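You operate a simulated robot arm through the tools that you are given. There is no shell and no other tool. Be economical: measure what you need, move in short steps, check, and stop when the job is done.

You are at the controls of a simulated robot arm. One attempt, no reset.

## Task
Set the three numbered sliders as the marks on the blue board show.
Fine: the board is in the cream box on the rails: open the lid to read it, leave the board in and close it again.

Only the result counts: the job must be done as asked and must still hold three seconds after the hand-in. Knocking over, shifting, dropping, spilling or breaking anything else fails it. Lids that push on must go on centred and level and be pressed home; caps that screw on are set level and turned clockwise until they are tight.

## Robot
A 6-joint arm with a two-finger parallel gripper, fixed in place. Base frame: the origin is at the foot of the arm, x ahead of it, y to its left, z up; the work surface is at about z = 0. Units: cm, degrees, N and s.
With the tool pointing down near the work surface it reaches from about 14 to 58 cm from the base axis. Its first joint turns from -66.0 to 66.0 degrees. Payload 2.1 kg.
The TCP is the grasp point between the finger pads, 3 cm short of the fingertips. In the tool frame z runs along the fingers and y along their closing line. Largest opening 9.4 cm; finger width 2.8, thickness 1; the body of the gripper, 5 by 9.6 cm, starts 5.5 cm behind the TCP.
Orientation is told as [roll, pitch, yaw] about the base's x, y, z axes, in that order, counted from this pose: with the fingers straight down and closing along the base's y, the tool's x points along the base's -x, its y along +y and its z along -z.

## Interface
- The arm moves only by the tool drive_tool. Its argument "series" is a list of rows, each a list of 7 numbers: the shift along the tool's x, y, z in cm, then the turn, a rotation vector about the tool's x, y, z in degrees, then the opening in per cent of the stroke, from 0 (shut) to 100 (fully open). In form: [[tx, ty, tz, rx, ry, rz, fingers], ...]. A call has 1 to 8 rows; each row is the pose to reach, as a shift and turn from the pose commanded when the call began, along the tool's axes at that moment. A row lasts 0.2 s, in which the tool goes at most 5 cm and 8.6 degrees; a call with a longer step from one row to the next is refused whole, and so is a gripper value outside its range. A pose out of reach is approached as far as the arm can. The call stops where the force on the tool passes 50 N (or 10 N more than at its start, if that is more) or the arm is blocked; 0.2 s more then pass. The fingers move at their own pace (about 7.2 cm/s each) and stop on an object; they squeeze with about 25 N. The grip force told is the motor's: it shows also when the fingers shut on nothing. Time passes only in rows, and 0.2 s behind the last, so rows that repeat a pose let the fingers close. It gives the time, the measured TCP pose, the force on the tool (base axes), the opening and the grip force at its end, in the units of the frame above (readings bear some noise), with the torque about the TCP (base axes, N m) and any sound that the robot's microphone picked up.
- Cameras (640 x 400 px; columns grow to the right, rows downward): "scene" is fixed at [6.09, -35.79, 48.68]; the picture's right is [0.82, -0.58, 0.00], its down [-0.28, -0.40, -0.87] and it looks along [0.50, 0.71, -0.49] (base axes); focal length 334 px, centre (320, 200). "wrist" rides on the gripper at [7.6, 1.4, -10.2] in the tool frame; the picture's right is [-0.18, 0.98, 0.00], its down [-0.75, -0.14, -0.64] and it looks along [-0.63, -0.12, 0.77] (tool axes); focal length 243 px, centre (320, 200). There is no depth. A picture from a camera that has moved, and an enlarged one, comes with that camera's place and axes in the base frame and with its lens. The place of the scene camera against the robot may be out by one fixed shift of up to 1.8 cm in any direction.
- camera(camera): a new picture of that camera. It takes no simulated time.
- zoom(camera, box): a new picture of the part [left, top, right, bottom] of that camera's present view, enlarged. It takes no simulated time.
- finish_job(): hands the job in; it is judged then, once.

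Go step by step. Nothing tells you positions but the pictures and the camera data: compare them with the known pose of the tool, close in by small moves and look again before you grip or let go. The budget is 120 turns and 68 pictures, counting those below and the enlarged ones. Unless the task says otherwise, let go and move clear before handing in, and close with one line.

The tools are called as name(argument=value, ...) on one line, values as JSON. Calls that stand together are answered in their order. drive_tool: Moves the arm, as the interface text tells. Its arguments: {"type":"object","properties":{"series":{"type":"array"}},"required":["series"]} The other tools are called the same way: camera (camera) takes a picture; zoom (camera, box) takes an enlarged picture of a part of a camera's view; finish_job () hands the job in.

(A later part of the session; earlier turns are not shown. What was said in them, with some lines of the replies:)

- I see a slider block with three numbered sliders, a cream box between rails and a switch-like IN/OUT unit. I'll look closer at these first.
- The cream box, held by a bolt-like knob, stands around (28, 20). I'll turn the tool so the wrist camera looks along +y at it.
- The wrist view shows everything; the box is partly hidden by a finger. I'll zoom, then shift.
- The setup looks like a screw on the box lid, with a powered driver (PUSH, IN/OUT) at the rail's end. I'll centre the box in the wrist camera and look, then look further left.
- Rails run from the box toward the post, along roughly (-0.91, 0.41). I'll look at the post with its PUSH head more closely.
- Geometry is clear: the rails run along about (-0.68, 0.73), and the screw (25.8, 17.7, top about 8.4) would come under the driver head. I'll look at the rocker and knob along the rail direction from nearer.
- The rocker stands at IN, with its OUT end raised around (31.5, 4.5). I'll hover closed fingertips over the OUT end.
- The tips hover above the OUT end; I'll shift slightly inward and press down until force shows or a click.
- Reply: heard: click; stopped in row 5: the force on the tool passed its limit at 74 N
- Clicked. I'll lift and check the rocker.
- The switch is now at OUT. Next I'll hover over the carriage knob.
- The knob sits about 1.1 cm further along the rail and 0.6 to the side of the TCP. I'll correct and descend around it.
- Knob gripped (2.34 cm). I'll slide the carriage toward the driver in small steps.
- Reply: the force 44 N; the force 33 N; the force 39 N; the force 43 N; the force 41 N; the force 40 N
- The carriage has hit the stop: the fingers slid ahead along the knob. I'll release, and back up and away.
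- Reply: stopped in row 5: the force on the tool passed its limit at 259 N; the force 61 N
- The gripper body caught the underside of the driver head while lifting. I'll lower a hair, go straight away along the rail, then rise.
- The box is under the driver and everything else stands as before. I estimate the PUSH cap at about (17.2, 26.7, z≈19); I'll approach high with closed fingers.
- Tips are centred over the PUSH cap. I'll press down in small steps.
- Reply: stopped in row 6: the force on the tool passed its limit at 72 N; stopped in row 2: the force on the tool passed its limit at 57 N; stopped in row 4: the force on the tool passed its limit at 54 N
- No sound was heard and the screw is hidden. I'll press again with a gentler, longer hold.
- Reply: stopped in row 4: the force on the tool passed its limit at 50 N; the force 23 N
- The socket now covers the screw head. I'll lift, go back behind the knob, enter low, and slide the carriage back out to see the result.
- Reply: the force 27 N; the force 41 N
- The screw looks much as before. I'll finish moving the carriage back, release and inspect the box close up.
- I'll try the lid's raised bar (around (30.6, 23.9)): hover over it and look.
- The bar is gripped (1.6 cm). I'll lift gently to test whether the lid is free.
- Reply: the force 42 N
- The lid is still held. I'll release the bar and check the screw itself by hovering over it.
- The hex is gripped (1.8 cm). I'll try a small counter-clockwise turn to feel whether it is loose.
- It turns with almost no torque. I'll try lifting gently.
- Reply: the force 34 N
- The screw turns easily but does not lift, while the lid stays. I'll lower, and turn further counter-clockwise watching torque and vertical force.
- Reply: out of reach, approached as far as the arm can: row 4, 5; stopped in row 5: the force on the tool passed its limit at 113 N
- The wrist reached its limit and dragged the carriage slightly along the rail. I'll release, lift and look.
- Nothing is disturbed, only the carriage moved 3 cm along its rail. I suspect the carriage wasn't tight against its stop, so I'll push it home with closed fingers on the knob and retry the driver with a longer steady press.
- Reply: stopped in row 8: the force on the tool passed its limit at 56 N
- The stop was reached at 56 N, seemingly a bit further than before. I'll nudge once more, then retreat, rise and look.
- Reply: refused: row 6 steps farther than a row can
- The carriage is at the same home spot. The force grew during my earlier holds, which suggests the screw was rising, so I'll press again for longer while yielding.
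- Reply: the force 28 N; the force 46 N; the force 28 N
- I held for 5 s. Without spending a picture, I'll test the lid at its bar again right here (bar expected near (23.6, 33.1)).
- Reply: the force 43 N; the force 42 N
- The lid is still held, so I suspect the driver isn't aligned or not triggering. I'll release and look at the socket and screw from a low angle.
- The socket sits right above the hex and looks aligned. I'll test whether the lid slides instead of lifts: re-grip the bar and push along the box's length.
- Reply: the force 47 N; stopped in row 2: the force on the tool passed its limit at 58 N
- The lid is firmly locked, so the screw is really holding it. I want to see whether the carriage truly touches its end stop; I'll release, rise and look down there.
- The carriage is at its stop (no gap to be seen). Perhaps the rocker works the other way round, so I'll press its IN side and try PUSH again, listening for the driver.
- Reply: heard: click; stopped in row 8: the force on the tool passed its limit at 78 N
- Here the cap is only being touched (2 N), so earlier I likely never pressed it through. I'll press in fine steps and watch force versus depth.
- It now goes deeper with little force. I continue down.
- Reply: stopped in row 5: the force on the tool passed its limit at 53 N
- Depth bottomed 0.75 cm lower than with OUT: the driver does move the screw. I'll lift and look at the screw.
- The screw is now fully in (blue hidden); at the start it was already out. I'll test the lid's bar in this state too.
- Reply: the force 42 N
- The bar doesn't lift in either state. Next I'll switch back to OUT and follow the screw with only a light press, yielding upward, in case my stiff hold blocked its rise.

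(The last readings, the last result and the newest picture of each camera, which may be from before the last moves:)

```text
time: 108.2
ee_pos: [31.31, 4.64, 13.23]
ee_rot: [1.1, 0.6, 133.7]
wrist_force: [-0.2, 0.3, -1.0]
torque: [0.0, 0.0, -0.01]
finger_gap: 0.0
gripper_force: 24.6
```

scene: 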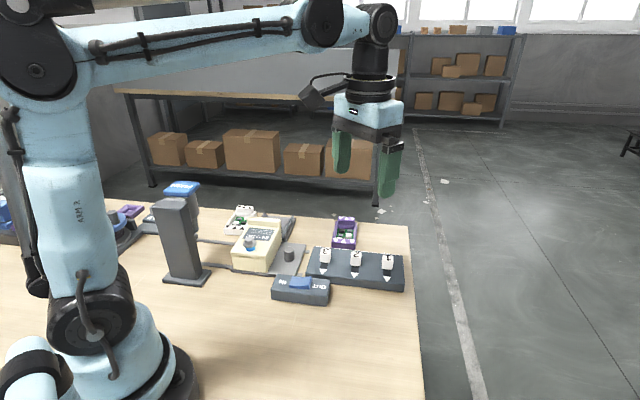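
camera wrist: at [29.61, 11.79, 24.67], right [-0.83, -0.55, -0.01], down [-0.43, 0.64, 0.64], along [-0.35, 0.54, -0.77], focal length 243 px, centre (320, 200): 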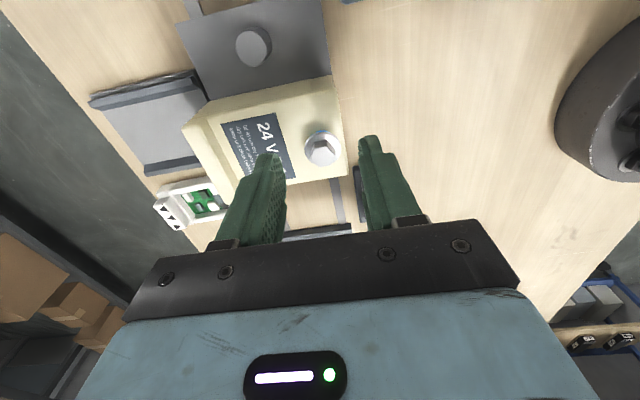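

drive_tool(series=[[0.1, 0, 2, 0, 0, 0, 0], [0.1, 0, 4, 0, 0, 0, 0], [0.1, 0, 4.8, 0, 0, 0, 0], [0.1, 0, 5.3, 0, 0, 0, 0], [0.1, 0, 5.7, 0, 0, 0, 0], [0.1, 0, 6.1, 0, 0, 0, 0], [0.1, 0, 6.4, 0, 0, 0, 0], [0.1, 0, 6.7, 0, 0, 0, 0]])

drive_tool(series=[[0, 0, -5, 0, 0, 0, 0], [0, 0, -10, 0, 0, 0, 0], [0, 0, -15, 0, 0, 0, 0], [-1, 0, -19.8, 0, 0, 0, 0], [-5.5, -0.8, -20.5, 0, 0, 0, 0], [-10, -1.6, -20.5, 0, 0, 0, 0], [-14.5, -2.5, -20.5, 0, 0, 0, 0], [-19, -3.8, -20.5, 0, 0, 0, 0]])

```text
time: 109.9
ee_pos: [31.5, 4.32, 7.04]
ee_rot: [1.2, 0.7, 133.6]
wrist_force: [-0.5, 0.4, 11.2]
torque: [0.14, 0.08, 0.04]
finger_gap: 0.0
gripper_force: 25.0
heard: click
stopped in row 8: the force on the tool passed its limit at 73 N (the readings are from after the stop); the commanded pose is now the measured one
```

```text
time: 111.7
ee_pos: [21.13, 21.12, 26.96]
ee_rot: [1.2, 0.8, 133.7]
wrist_force: [0.0, -1.6, 0.1]
torque: [0.01, 0.02, 0.03]
finger_gap: 0.01
gripper_force: 25.0
```

drive_tool(series=[[-3.7, -0.7, 0, 0, 0, 0, 0], [-7.4, -1.4, 0, 0, 0, 0, 0], [-7.4, -1.4, 3, 0, 0, 0, 0], [-7.4, -1.4, 4.8, 0, 0, 0, 0], [-7.4, -1.4, 5.6, 0, 0, 0, 0], [-7.4, -1.4, 5.6, 0, 0, 0, 0]])

drive_tool(series=[[0, 0, 0.2, 0, 0, 0, 0], [0, 0, 0.4, 0, 0, 0, 0], [0, 0, 0.6, 0, 0, 0, 0]])

drive_tool(series=[[0, 0, 0, 0, 0, 0, 0], [0, 0, 0, 0, 0, 0, 0], [0, 0, 0, 0, 0, 0, 0]])

```text
time: 113.1
ee_pos: [17.15, 27.29, 21.27]
ee_rot: [1.2, 0.7, 133.6]
wrist_force: [-0.3, 1.5, 2.0]
torque: [0.07, 0.03, 0.0]
finger_gap: 0.0
gripper_force: 24.9
```

```text
time: 113.9
ee_pos: [17.09, 27.39, 20.75]
ee_rot: [1.3, 0.7, 133.5]
wrist_force: [-2.8, 0.2, 2.7]
torque: [0.0, 0.07, 0.04]
finger_gap: 0.01
gripper_force: 25.1
```

```text
time: 114.7
ee_pos: [17.14, 27.32, 20.79]
ee_rot: [1.2, 0.6, 133.6]
wrist_force: [-2.0, -0.3, 2.2]
torque: [0.02, 0.03, -0.01]
finger_gap: 0.0
gripper_force: 25.1
```

drive_tool(series=[[0, 0, 0.15, 0, 0, 0, 0], [0, 0, 0.3, 0, 0, 0, 0], [0, 0, 0.4, 0, 0, 0, 0], [0, 0, 0.4, 0, 0, 0, 0]])

drive_tool(series=[[0, 0, 0, 0, 0, 0, 0], [0, 0, 0, 0, 0, 0, 0], [0, 0, 0, 0, 0, 0, 0], [0, 0, 0, 0, 0, 0, 0]])

```text
time: 115.7
ee_pos: [17.16, 27.38, 20.31]
ee_rot: [1.2, 0.6, 133.6]
wrist_force: [1.4, -2.6, 2.8]
torque: [-0.01, -0.01, 0.0]
finger_gap: 0.0
gripper_force: 24.4
```

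```text
time: 116.7
ee_pos: [17.26, 27.34, 20.33]
ee_rot: [1.1, 0.7, 133.7]
wrist_force: [1.1, 1.7, 1.3]
torque: [0.08, -0.02, -0.03]
finger_gap: 0.02
gripper_force: 24.8
```

drive_tool(series=[[0, 0, 0.1, 0, 0, 0, 0], [0, 0, 0.2, 0, 0, 0, 0], [0, 0, 0.3, 0, 0, 0, 0], [0, 0, 0.4, 0, 0, 0, 0], [0, 0, 0.5, 0, 0, 0, 0]])

drive_tool(series=[[0, 0, 0, 0, 0, 0, 0], [0, 0, 0, 0, 0, 0, 0], [0, 0, 0, 0, 0, 0, 0], [0, 0, 0, 0, 0, 0, 0]])

```text
time: 117.3
ee_pos: [17.16, 27.46, 20.6]
ee_rot: [1.4, 0.7, 133.6]
wrist_force: [-0.8, -4.2, 36.2]
torque: [0.28, 0.24, 0.04]
finger_gap: 0.02
gripper_force: 24.6
stopped in row 2: the force on the tool passed its limit at 61 N (the readings are from after the stop); the commanded pose is now the measured one
```

```text
time: 117.6
ee_pos: [17.24, 27.32, 20.74]
ee_rot: [1.4, 0.8, 133.6]
wrist_force: [-1.2, -4.4, 33.1]
torque: [0.29, 0.22, 0.04]
finger_gap: 0.0
gripper_force: 24.9
stopped in row 1: the force on the tool passed its limit at 56 N (the readings are from after the stop); the commanded pose is now the measured one
```

The driver is now pushing the screw up (z rising with 35 N). I'll yield upward gradually.

drive_tool(series=[[0, 0, -0.1, 0, 0, 0, 0], [0, 0, -0.2, 0, 0, 0, 0], [0, 0, -0.3, 0, 0, 0, 0], [0, 0, -0.4, 0, 0, 0, 0]])

drive_tool(series=[[0, 0, 0, 0, 0, 0, 0], [0, 0, 0, 0, 0, 0, 0], [0, 0, 0, 0, 0, 0, 0]])

```text
time: 118.0
ee_pos: [17.09, 27.37, 20.94]
ee_rot: [1.4, 0.9, 133.6]
wrist_force: [-1.1, -3.7, 33.7]
torque: [0.27, 0.21, 0.04]
finger_gap: 0.0
gripper_force: 25.6
stopped in row 1: the force on the tool passed its limit at 54 N (the readings are from after the stop); the commanded pose is now the measured one
```

```text
time: 118.3
ee_pos: [17.24, 27.35, 21.11]
ee_rot: [1.7, 0.8, 133.6]
wrist_force: [-0.2, -4.1, 35.2]
torque: [0.31, 0.24, 0.06]
finger_gap: 0.0
gripper_force: 25.1
stopped in row 1: the force on the tool passed its limit at 56 N (the readings are from after the stop); the commanded pose is now the measured one
```

drive_tool(series=[[0, 0, -0.15, 0, 0, 0, 0], [0, 0, -0.3, 0, 0, 0, 0], [0, 0, -0.3, 0, 0, 0, 0], [0, 0, -0.3, 0, 0, 0, 0]])

drive_tool(series=[[0, 0, 0, 0, 0, 0, 0], [0, 0, 0, 0, 0, 0, 0], [0, 0, 0, 0, 0, 0, 0]])

```text
time: 119.3
ee_pos: [17.09, 27.31, 21.25]
ee_rot: [1.5, 0.8, 133.6]
wrist_force: [-2.4, -0.1, 15.1]
torque: [0.22, 0.14, 0.01]
finger_gap: 0.01
gripper_force: 24.9
```

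```text
time: 120.1
ee_pos: [17.15, 27.42, 21.29]
ee_rot: [1.4, 0.8, 133.6]
wrist_force: [-2.6, 1.6, 6.2]
torque: [0.17, 0.1, 0.01]
finger_gap: 0.01
gripper_force: 24.7
```

The screw stops exactly where it began, so it was out from the start and the lid must be held otherwise. I'll bring the carriage back out so I can examine the box's unseen sides.

drive_tool(series=[[0, 0, -2, 0, 0, 0, 0], [0, 0, -6, 0, 0, 0, 0], [4.2, -1, -7, 0, 0, 0, 20], [8.5, -2.5, -7, 0, 0, 0, 50], [12.9, -3.8, -7, 0, 0, 0, 50], [12.9, -3.8, -2.5, 0, 0, 0, 50], [12.9, -3.8, 2, 0, 0, 0, 50], [12.9, -3.8, 6.5, 0, 0, 0, 50]])

drive_tool(series=[[0, 0, 4, 0, 0, 0, 50], [0, 0, 8, 0, 0, 0, 50], [0, 0, 10.2, 0, 0, 0, 50], [-2, 0, 10.2, 0, 0, 0, 50], [-4, 0, 10.2, 0, 0, 0, 50], [-5.5, 0, 10.2, 0, 0, 0, 50], [-5.5, 0, 10.2, 0, 0, 0, 0], [-5.5, 0, 10.2, 0, 0, 0, 0]])

drive_tool(series=[[0, 0, 0, 0, 0, 0, 0], [0.8, 0, 0, 0, 0, 0, 0], [1.6, 0, 0, 0, 0, 0, 0], [2.4, 0, 0, 0, 0, 0, 0], [3.2, 0, 0, 0, 0, 0, 0]])

```text
time: 121.9
ee_pos: [28.6, 20.49, 14.79]
ee_rot: [1.6, 0.8, 133.6]
wrist_force: [0.1, 0.8, 0.0]
torque: [0.0, 0.04, -0.06]
finger_gap: 4.72
gripper_force: 0.1
```

```text
time: 123.7
ee_pos: [25.11, 24.37, 4.44]
ee_rot: [0.7, 0.9, 133.5]
wrist_force: [26.2, 25.9, -16.5]
torque: [0.48, -1.31, -0.47]
finger_gap: 2.36
gripper_force: 45.1
```

```text
time: 124.9
ee_pos: [27.35, 22.08, 4.6]
ee_rot: [0.6, 0.8, 133.6]
wrist_force: [29.2, 30.6, 1.9]
torque: [1.97, -0.7, -0.35]
finger_gap: 2.37
gripper_force: 44.8
```

drive_tool(series=[[0, -0.25, 0, 0, 0, 0, 0], [0.9, -0.25, 0, 0, 0, 0, 0], [1.8, -0.27, 0, 0, 0, 0, 0], [2.7, -0.29, 0, 0, 0, 0, 0], [3.6, -0.3, 0, 0, 0, 0, 0]])

drive_tool(series=[[0.9, -0.05, 0, 0, 0, 0, 0], [1.8, -0.07, 0, 0, 0, 0, 0], [2.7, -0.09, 0, 0, 0, 0, 0], [3.6, -0.1, 0, 0, 0, 0, 0], [4.5, -0.12, 0, 0, 0, 0, 0], [5.2, -0.12, 0, 0, 0, 0, 0]])

```text
time: 126.1
ee_pos: [29.88, 19.57, 4.64]
ee_rot: [1.1, 0.9, 133.6]
wrist_force: [18.8, 21.5, -35.7]
torque: [0.98, -1.05, -0.3]
finger_gap: 2.37
gripper_force: 44.7
```

```text
time: 127.5
ee_pos: [33.69, 15.91, 4.65]
ee_rot: [1.1, 0.8, 133.6]
wrist_force: [13.6, 14.2, -34.7]
torque: [0.64, -1.17, -0.24]
finger_gap: 2.38
gripper_force: 45.2
```

Carriage is back near the start. I'll release and view the box's far end from the outer side.

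drive_tool(series=[[0, 0.1, 0.1, 0, 0, 0, 50], [0, 0.1, 0.1, 0, 0, 0, 50], [0, 0, -4, 0, 0, 0, 50], [0, 0, -8, 0, 0, 0, 60], [0, -1, -11, 0, 0, -8, 80], [-1, -3, -11, 0, 0, -16, 100], [-2.5, -5, -11, 0, 0, -24, 100], [-4, -6.5, -11, 0, 0, -32, 100]])

drive_tool(series=[[0, -0.5, 0, 0, 0, -8, 100], [0, -1, 0, 0, 0, -16, 100], [0, -1.5, 0, 0, 0, -24, 100], [0, -2, 0, 0, 0, -32, 100], [0, -2, 0, 0, 0, -38, 100]])

zoom(camera="wrist", box=[200, 60, 460, 230])

```text
time: 129.3
ee_pos: [35.3, 23.4, 15.43]
ee_rot: [1.7, 0.0, 165.7]
wrist_force: [0.0, 1.0, -0.7]
torque: [0.02, -0.01, -0.01]
finger_gap: 9.39
gripper_force: 0.1
```

```text
time: 130.5
ee_pos: [35.96, 25.36, 15.4]
ee_rot: [1.4, -1.1, -156.3]
wrist_force: [-0.8, 0.7, 0.0]
torque: [-0.01, 0.03, -0.01]
finger_gap: 9.38
gripper_force: 0.1
```

```text
2.35 times, centred on (330, 145) of wrist
camera zoom: at [43.57, 27.46, 25.56], right [0.23, -0.97, 0.03], down [-0.74, -0.16, 0.65], along [-0.63, -0.17, -0.76], focal length 571 px, centre (296, 329)
```

zoom: 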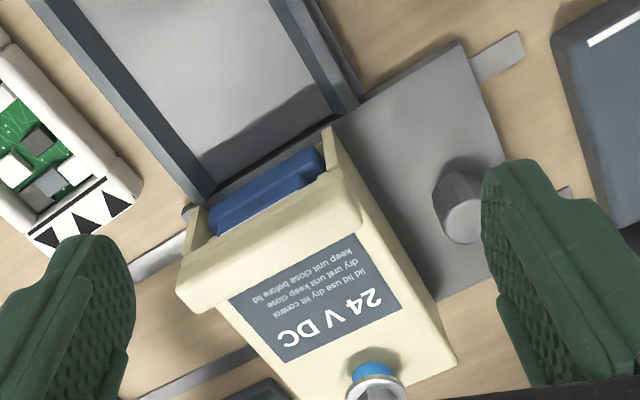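

The box's far end is open beyond the bar and shows the blue board's end there. I'll zoom in on it.

zoom(camera="wrist", box=[270, 108, 345, 168])

```text
6.67 times, centred on (308, 138) of wrist
camera zoom: at [43.57, 27.46, 25.56], right [0.23, -0.97, 0.03], down [-0.74, -0.16, 0.65], along [-0.63, -0.17, -0.76], focal length 1618 px, centre (403, 613)
```

zoom: 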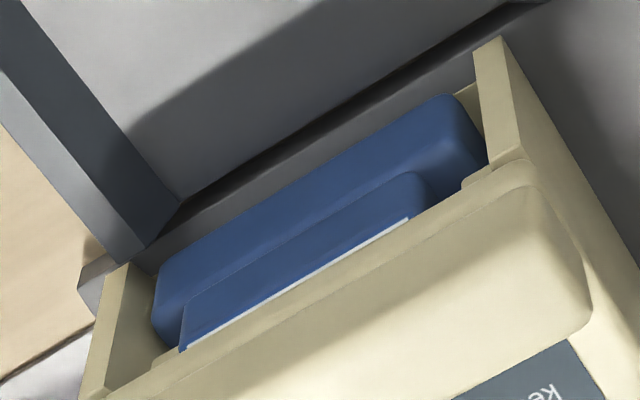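

The lid turns out to be a slide: the white strip of the board's marks starts right under the bar, and +f was its closed stop. It should open by sliding toward the screw end, so I'll re-grip the bar and push that way.

drive_tool(series=[[-0.5, 0, 0, 0, 0, 8, 100], [-1, -0.2, 0, 0, 0, 16, 80], [-1.5, -0.4, 0, 0, 0, 24, 60], [-2, -0.5, 0, 0, 0, 32, 50], [-2.5, -0.6, 0, 0, 0, 40, 50], [-3, -0.7, 0, 0, 0, 48, 50], [-3.5, -0.8, 0, 0, 0, 56, 50], [-4, -0.9, 0, 0, 0, 64, 50]])

drive_tool(series=[[0, 0, 2, 0, 0, 5, 50], [0, 0, 4, 0, 0, 5, 50], [0, 0, 5.7, 0, 0, 5, 50], [0, 0, 5.7, 0, 0, 5, 0], [0, 0, 5.7, 0, 0, 5, 0], [0, 0, 5.7, 0, 0, 5, 0]])

```text
time: 132.3
ee_pos: [31.98, 24.62, 15.54]
ee_rot: [1.6, 0.7, 139.5]
wrist_force: [-0.8, 1.5, 0.7]
torque: [0.02, 0.0, 0.0]
finger_gap: 4.73
gripper_force: 0.0
```

```text
time: 133.7
ee_pos: [31.93, 24.46, 9.77]
ee_rot: [1.5, 0.8, 134.6]
wrist_force: [0.7, -0.3, -11.4]
torque: [0.16, -0.3, 0.97]
finger_gap: 1.56
gripper_force: 45.0
```

drive_tool(series=[[0, 0, 0, 0, 0, -2.5, 0], [0, 0.2, 0, 0, 0, -2.5, 0], [0, 0.4, 0, 0, 0, -2.5, 0], [0, 0.6, 0, 0, 0, -2.5, 0], [0, 0.8, 0, 0, 0, -2.5, 0]])

```text
time: 134.9
ee_pos: [31.35, 23.95, 9.71]
ee_rot: [1.6, 0.7, 137.1]
wrist_force: [0.8, 0.8, -39.4]
torque: [0.29, -0.2, -1.29]
finger_gap: 1.66
gripper_force: 44.5
```

It slides freely. I'll continue opening it.

drive_tool(series=[[0, 0.2, 0.2, 0, 0, 1, 0], [0, 0.7, 0.25, 0, 0, 1.2, 0], [0, 1.2, 0.25, 0, 0, 1.2, 0], [0, 1.7, 0.25, 0, 0, 1.2, 0], [0, 2.2, 0.25, 0, 0, 1.2, 0]])

```text
time: 136.1
ee_pos: [29.91, 22.22, 9.53]
ee_rot: [1.5, 0.8, 135.8]
wrist_force: [0.6, 0.6, 32.7]
torque: [-0.04, -0.53, -1.3]
finger_gap: 1.58
gripper_force: 45.1
```

drive_tool(series=[[0, 0.3, -0.15, 0, 0, 1, 0], [0, 0.8, -0.2, 0, 0, 1.2, 0], [0, 1.3, -0.2, 0, 0, 1.2, 0], [0, 1.8, -0.2, 0, 0, 1.2, 0]])

drive_tool(series=[[0, 0, 0, 0, 0, 0, 40], [0, 0, 0, 0, 0, 0, 50], [0, 0, -4, 0, 0, 0, 50], [0, 0, -8, 0, 0, 0, 60], [3, -2, -9, 0, 0, 0, 100], [6.5, -4.3, -9, 0, 0, 0, 100], [6.5, -4.3, -9, 0, 0, 0, 100]])

```text
time: 137.1
ee_pos: [28.58, 20.95, 9.83]
ee_rot: [1.5, 0.9, 134.8]
wrist_force: [0.9, 0.6, -40.5]
torque: [0.21, -0.29, 0.88]
finger_gap: 1.56
gripper_force: 45.2
```

```text
time: 138.7
ee_pos: [36.31, 19.53, 18.67]
ee_rot: [1.6, 0.7, 134.6]
wrist_force: [-0.3, 0.2, 0.3]
torque: [-0.04, -0.01, -0.03]
finger_gap: 9.41
gripper_force: 0.1
```

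The lid is slid open about 4.8 cm. Now I read the board.

zoom(camera="wrist", box=[260, 100, 400, 200])

```text
4.00 times, centred on (330, 150) of wrist
camera zoom: at [40.83, 13.46, 29.2], right [-0.83, -0.56, 0.02], down [-0.42, 0.65, 0.63], along [-0.37, 0.51, -0.78], focal length 970 px, centre (280, 400)
```

zoom: 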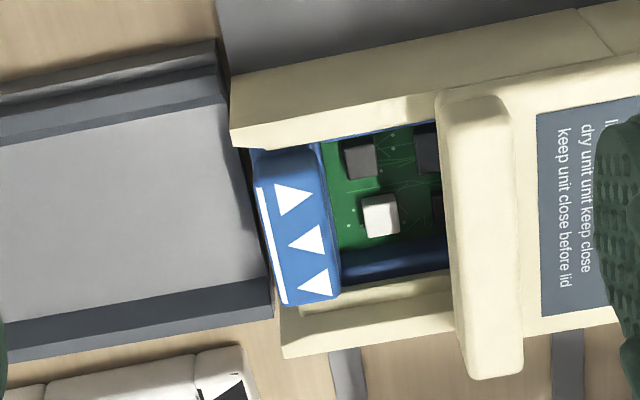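

The board shows, in the same orientation as the slider panel (white line on the same far edge): mark 1 toward the near side (-f), marks 2 and 3 toward the far side (+f). Now I close the lid again: re-grip the bar.

drive_tool(series=[[0, 0, 0, 0, 0, 0, 70], [-3, 2, 0, 0, 0, 0, 50], [-6.5, 4.3, 0.5, 0, 0, 0, 50], [-6.5, 4.3, 4.5, 0, 0, 0, 50], [-6.5, 4.3, 8.9, 0, 0, 0, 50], [-6.5, 4.3, 8.9, 0, 0, 0, 0], [-6.5, 4.3, 8.9, 0, 0, 0, 0], [-6.5, 4.3, 8.9, 0, 0, 0, 0]])

drive_tool(series=[[0, -0.5, 0, 0, 0, -1, 0], [0, -1, 0, 0, 0, -1, 0], [0, -1.5, 0, 0, 0, -1, 0], [0, -2, 0, 0, 0, -1, 0], [0, -2.4, 0, 0, 0, -1, 0]])

```text
time: 140.5
ee_pos: [28.53, 21.16, 9.94]
ee_rot: [1.5, 0.8, 134.7]
wrist_force: [-0.7, -0.2, -16.7]
torque: [0.17, -0.22, 0.9]
finger_gap: 1.58
gripper_force: 45.4
```

```text
time: 141.7
ee_pos: [30.22, 22.88, 9.82]
ee_rot: [1.5, 0.7, 135.6]
wrist_force: [-8.8, 7.0, -39.4]
torque: [0.53, 0.08, -1.25]
finger_gap: 1.55
gripper_force: 44.9
```

drive_tool(series=[[0, -0.3, 0.2, 0, 0, 0, 0], [0, -0.8, 0.2, 0, 0, 0, 0], [0, -1.3, 0.2, 0, 0, 0, 0], [0, -1.8, 0.2, 0, 0, 0, 0], [0, -2.2, 0.2, 0, 0, 0, 0], [0, -2.6, 0.2, 0, 0, 0, 0], [0, -2.8, 0.2, 0, 0, 0, 0]])

```text
time: 143.3
ee_pos: [32.23, 24.7, 9.55]
ee_rot: [1.5, 0.7, 135.8]
wrist_force: [-6.9, 8.4, 34.8]
torque: [0.61, 0.01, -1.22]
finger_gap: 1.61
gripper_force: 44.7
```

drive_tool(series=[[0, -0.1, -0.15, 0, 0, 0, 0], [0, -0.2, -0.15, 0, 0, 0, 0], [0, -0.3, -0.15, 0, 0, 0, 0], [0, -0.4, -0.15, 0, 0, 0, 0], [0, -0.5, -0.15, 0, 0, 0, 0]])

```text
time: 144.4
ee_pos: [32.32, 24.84, 9.74]
ee_rot: [2.2, 0.6, 135.5]
wrist_force: [-3.6, -0.2, -7.2]
torque: [-0.01, -0.48, -1.0]
finger_gap: 1.59
gripper_force: 45.3
stopped in row 5: the force on the tool passed its limit at 51 N (the readings are from after the stop); the commanded pose is now the measured one
```

The lid is closed against its stop. I'll release and, on the way, put the rocker back to IN as found.

drive_tool(series=[[0, 0, 0, 0, 0, 0, 40], [0, 0, 0, 0, 0, 0, 50], [0, 0, -4, 0, 0, 0, 50], [0, 0, -6.5, 0, 0, 0, 20], [2.7, 3.7, -6.5, 0, 0, 0, 0], [5.4, 7.4, -6.5, 0, 0, 0, 0], [8.1, 11.2, -6.5, 0, 0, 0, 0], [10.8, 14.9, -5, 0, 0, 0, 0]])

drive_tool(series=[[0, 0, 3, 0, 0, 0, 0], [0, 0, 5.5, 0, 0, 0, 0], [0, 0, 6.3, 0, 0, 0, 0], [0, 0, 6.8, 0, 0, 0, 0], [0, 0, 7.2, 0, 0, 0, 0], [0, 0, 7.6, 0, 0, 0, 0], [0, 0, 8.0, 0, 0, 0, 0], [0, 0, 8.3, 0, 0, 0, 0]])

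```text
time: 146.2
ee_pos: [29.89, 6.81, 15.26]
ee_rot: [2.3, 0.7, 135.6]
wrist_force: [-0.3, 0.3, 0.1]
torque: [0.04, 0.03, -0.01]
finger_gap: 0.01
gripper_force: 24.8
```

```text
time: 148.0
ee_pos: [29.56, 6.53, 6.95]
ee_rot: [2.2, 0.6, 135.6]
wrist_force: [0.3, 0.2, 0.3]
torque: [-0.01, -0.02, 0.01]
finger_gap: 0.02
gripper_force: 25.1
heard: click
```

drive_tool(series=[[0, 0, -4, 0, 0, 0, 0], [2, 0, -7, 0, 0, 0, 0], [6, 0, -9, -1.5, 1.5, 0, 0], [10, 0.3, -9, -1.5, 1.5, 0, 0], [13.7, 0.5, -9, -1.5, 1.5, 0, 0]])

zoom(camera="wrist", box=[130, 40, 310, 220])

```text
time: 149.2
ee_pos: [39.22, -3.1, 16.51]
ee_rot: [3.7, 2.3, 135.6]
wrist_force: [-0.4, 0.3, 0.5]
torque: [-0.02, -0.01, 0.02]
finger_gap: 0.0
gripper_force: 25.3
```

```text
2.22 times, centred on (220, 130) of wrist
camera zoom: at [43.76, -8.74, 27.0], right [-0.82, -0.57, 0.06], down [-0.43, 0.67, 0.6], along [-0.38, 0.47, -0.8], focal length 539 px, centre (542, 356)
```

zoom: 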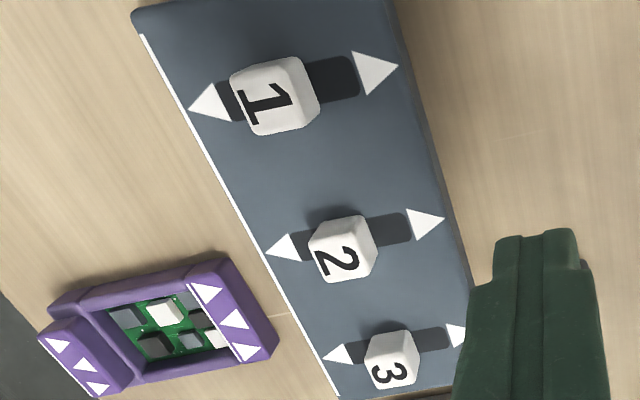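

All three sliders stand at mid-slot: 1 must go toward the near side (-f), 2 and 3 to the white-line side (+f). I'll level the tool and hover over slider 1 at about (48.3, -0.1).

drive_tool(series=[[1, -2, 0, 3.7, -2.3, 0, 20], [2.5, -5, 0, 3.7, -2.3, 0, 40], [4.4, -8.5, 0, 3.7, -2.3, 0, 50], [4.4, -8.5, 0, 3.7, -2.3, 0, 50]])

```text
time: 150.2
ee_pos: [48.45, -0.05, 15.82]
ee_rot: [0.1, -0.1, 135.6]
wrist_force: [-0.7, 0.3, -0.4]
torque: [0.02, 0.01, -0.04]
finger_gap: 4.71
gripper_force: 0.0
```

drive_tool(series=[[-0.1, 0, 4, 0, 0, 0, 50], [-0.1, 0, 7, 0, 0, 0, 50], [-0.1, 0, 8.3, 0, 0, 0, 50], [-0.1, 0, 9.0, 0, 0, 0, 50], [-0.1, 0, 9.3, 0, 0, 0, 50]])

```text
time: 151.4
ee_pos: [48.27, -0.12, 6.69]
ee_rot: [0.0, -0.1, 135.6]
wrist_force: [0.2, -0.1, -0.4]
torque: [0.02, 0.0, 0.04]
finger_gap: 4.71
gripper_force: 0.0
```

drive_tool(series=[[0, 0, 0, 0, 0, 0, 20], [0, 0, 0, 0, 0, 0, 10], [0, 0, 0, 0, 0, 0, 0], [0, 0, 0, 0, 0, 0, 0]])

```text
time: 152.4
ee_pos: [48.34, -0.13, 6.45]
ee_rot: [0.1, -0.1, 135.5]
wrist_force: [-0.8, 2.2, -8.0]
torque: [-0.12, -0.22, -0.92]
finger_gap: 2.19
gripper_force: 44.5
```

Gripped (2.2 cm). I'll move slider 1 toward -f until it stops.

drive_tool(series=[[0, 0.3, 0, 0, 0, 0, 0], [0, 0.6, 0, 0, 0, 0, 0], [0, 0.9, 0, 0, 0, 0, 0], [0, 1.2, 0, 0, 0, 0, 0], [0, 1.5, 0, 0, 0, 0, 0], [0, 1.8, 0, 0, 0, 0, 0], [0, 2.1, 0, 0, 0, 0, 0], [0, 2.4, 0, 0, 0, 0, 0]])

```text
time: 153.9
ee_pos: [47.46, -1.11, 6.56]
ee_rot: [-1.1, 0.5, 135.8]
wrist_force: [4.9, 2.1, -3.5]
torque: [-0.17, 0.3, -0.79]
finger_gap: 2.16
gripper_force: 45.0
stopped in row 7: the force on the tool passed its limit at 53 N (the readings are from after the stop); the commanded pose is now the measured one
```

Slider 1 hit its end (1.3 cm travel). Release and go on to slider 2.

drive_tool(series=[[0, 0, 0, 0, 0, 0, 30], [0, 0, 0, 0, 0, 0, 45], [0, 0, -3, 0, 0, 0, 50], [0, 0, -5, -1.1, -0.5, 0, 50], [-3.2, -0.7, -5, -1.1, -0.5, 0, 50], [-6.5, -1.4, -5, -1.1, -0.5, 0, 50], [-6.5, -1.4, -5, -1.1, -0.5, 0, 50]])

drive_tool(series=[[0, 0, 2, 0, 0, 0, 50], [0, 0, 4, 0, 0, 0, 50], [0, 0, 5, 0, 0, 0, 50], [0, 0, 5, 0, 0, 0, 20], [0, 0, 5, 0, 0, 0, 0], [0, 0, 5, 0, 0, 0, 0], [0, 0, 5, 0, 0, 0, 0]])

```text
time: 155.5
ee_pos: [43.49, 4.39, 11.51]
ee_rot: [0.3, -0.2, 135.8]
wrist_force: [-0.2, 0.9, -0.1]
torque: [0.01, 0.02, 0.0]
finger_gap: 4.68
gripper_force: 0.1
```

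```text
time: 157.1
ee_pos: [43.48, 4.41, 6.41]
ee_rot: [0.1, -0.2, 135.9]
wrist_force: [-1.0, 1.4, -4.6]
torque: [0.32, -0.29, -1.17]
finger_gap: 2.16
gripper_force: 45.2
```

Gripped slider 2. Move toward +f.

drive_tool(series=[[0, -0.3, 0, 0, 0, 0, 0], [0, -0.6, 0, 0, 0, 0, 0], [0, -0.9, 0, 0, 0, 0, 0], [0, -1.2, 0, 0, 0, 0, 0], [0, -1.5, 0, 0, 0, 0, 0], [0, -1.8, 0, 0, 0, 0, 0], [0, -2.1, 0, 0, 0, 0, 0], [0, -2.4, 0, 0, 0, 0, 0]])

drive_tool(series=[[0, 0, 0, 0, 0, 0, 30], [0, 0, 0, 0, 0, 0, 45], [0, 0, -3, 0, 0, 0, 50], [0, 0, -5, 0, 0, 0, 50], [-3.2, 0.7, -5, 0, 0, 0, 50], [-6.2, 1.4, -5, 0, 0, 0, 50], [-6.2, 1.4, -5, 0, 0, 0, 50]])

```text
time: 158.9
ee_pos: [44.93, 6.06, 6.59]
ee_rot: [0.7, -0.1, 135.7]
wrist_force: [-28.1, -17.6, -24.6]
torque: [-0.4, -0.1, -0.72]
finger_gap: 2.18
gripper_force: 45.6
```

```text
time: 160.5
ee_pos: [39.71, 9.41, 11.57]
ee_rot: [0.3, -0.3, 135.9]
wrist_force: [0.0, -0.5, 1.1]
torque: [0.0, 0.01, 0.01]
finger_gap: 4.7
gripper_force: 0.1
```

drive_tool(series=[[-0.1, 0.4, 2, 0, 0, 0, 50], [-0.1, 0.4, 4, 0, 0, 0, 50], [-0.1, 0.4, 5, 0, 0, 0, 50], [-0.1, 0.4, 5, 0, 0, 0, 20], [-0.1, 0.4, 5, 0, 0, 0, 0], [-0.1, 0.4, 5, 0, 0, 0, 0], [-0.1, 0.4, 5, 0, 0, 0, 0]])

drive_tool(series=[[0, -0.3, 0, 0, 0, 0, 0], [0, -0.6, 0, 0, 0, 0, 0], [0, -0.9, 0, 0, 0, 0, 0], [0, -1.2, 0, 0, 0, 0, 0], [0, -1.5, 0, 0, 0, 0, 0], [0, -1.8, 0, 0, 0, 0, 0], [0, -2.1, 0, 0, 0, 0, 0], [0, -2.4, 0, 0, 0, 0, 0]])

```text
time: 162.1
ee_pos: [39.37, 9.29, 6.59]
ee_rot: [0.1, -0.2, 135.7]
wrist_force: [-0.5, 1.0, -10.3]
torque: [-0.09, -0.21, -1.14]
finger_gap: 2.17
gripper_force: 44.7
```

```text
time: 163.8
ee_pos: [40.53, 10.35, 6.6]
ee_rot: [1.2, -0.3, 135.6]
wrist_force: [-4.5, -2.0, -5.2]
torque: [0.14, -0.25, -0.44]
finger_gap: 2.15
gripper_force: 44.8
stopped in row 8: the force on the tool passed its limit at 54 N (the readings are from after the stop); the commanded pose is now the measured one
```

All three reached their stops consistently. I'll release, move clear and check.

drive_tool(series=[[0, 0, 0, 0, 0, 0, 30], [0, 0, 0, 0, 0, 0, 45], [0, 0, -3, 0, 0, 0, 50], [0, 0, -7, 0, 0, 0, 50], [0, 0, -11.5, 0, 0, 0, 50], [0, 0, -16, 0, 0, 0, 50], [0, 0, -20, 0, 0, 0, 50]])

zoom(camera="scene", box=[220, 200, 420, 310])

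```text
time: 165.4
ee_pos: [41.19, 10.49, 26.68]
ee_rot: [1.1, -0.3, 135.7]
wrist_force: [-0.4, 0.0, -0.1]
torque: [0.01, 0.03, 0.02]
finger_gap: 4.7
gripper_force: 0.0
```

```text
3.20 times, centred on (320, 255) of scene
camera zoom: at [6.09, -35.79, 48.68], right [0.82, -0.58, 0.0], down [-0.28, -0.4, -0.87], along [0.5, 0.71, -0.49], focal length 1068 px, centre (320, 24)
```

zoom: 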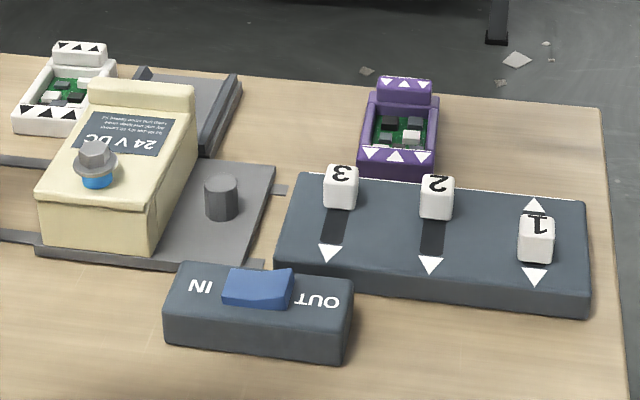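

Sliders 2 and 3 are at the far end, slider 1 is at the near end, and the box is closed with the board inside. The carriage, screw and switch are back as I found them, so I'm handing in.

finish_job()

```text
The job is handed in.
```

The job is handed in: slider 1 is set to the near end and sliders 2 and 3 to the far (white-line) end, as the blue board's marks show, and the box lid is closed again with the board inside.
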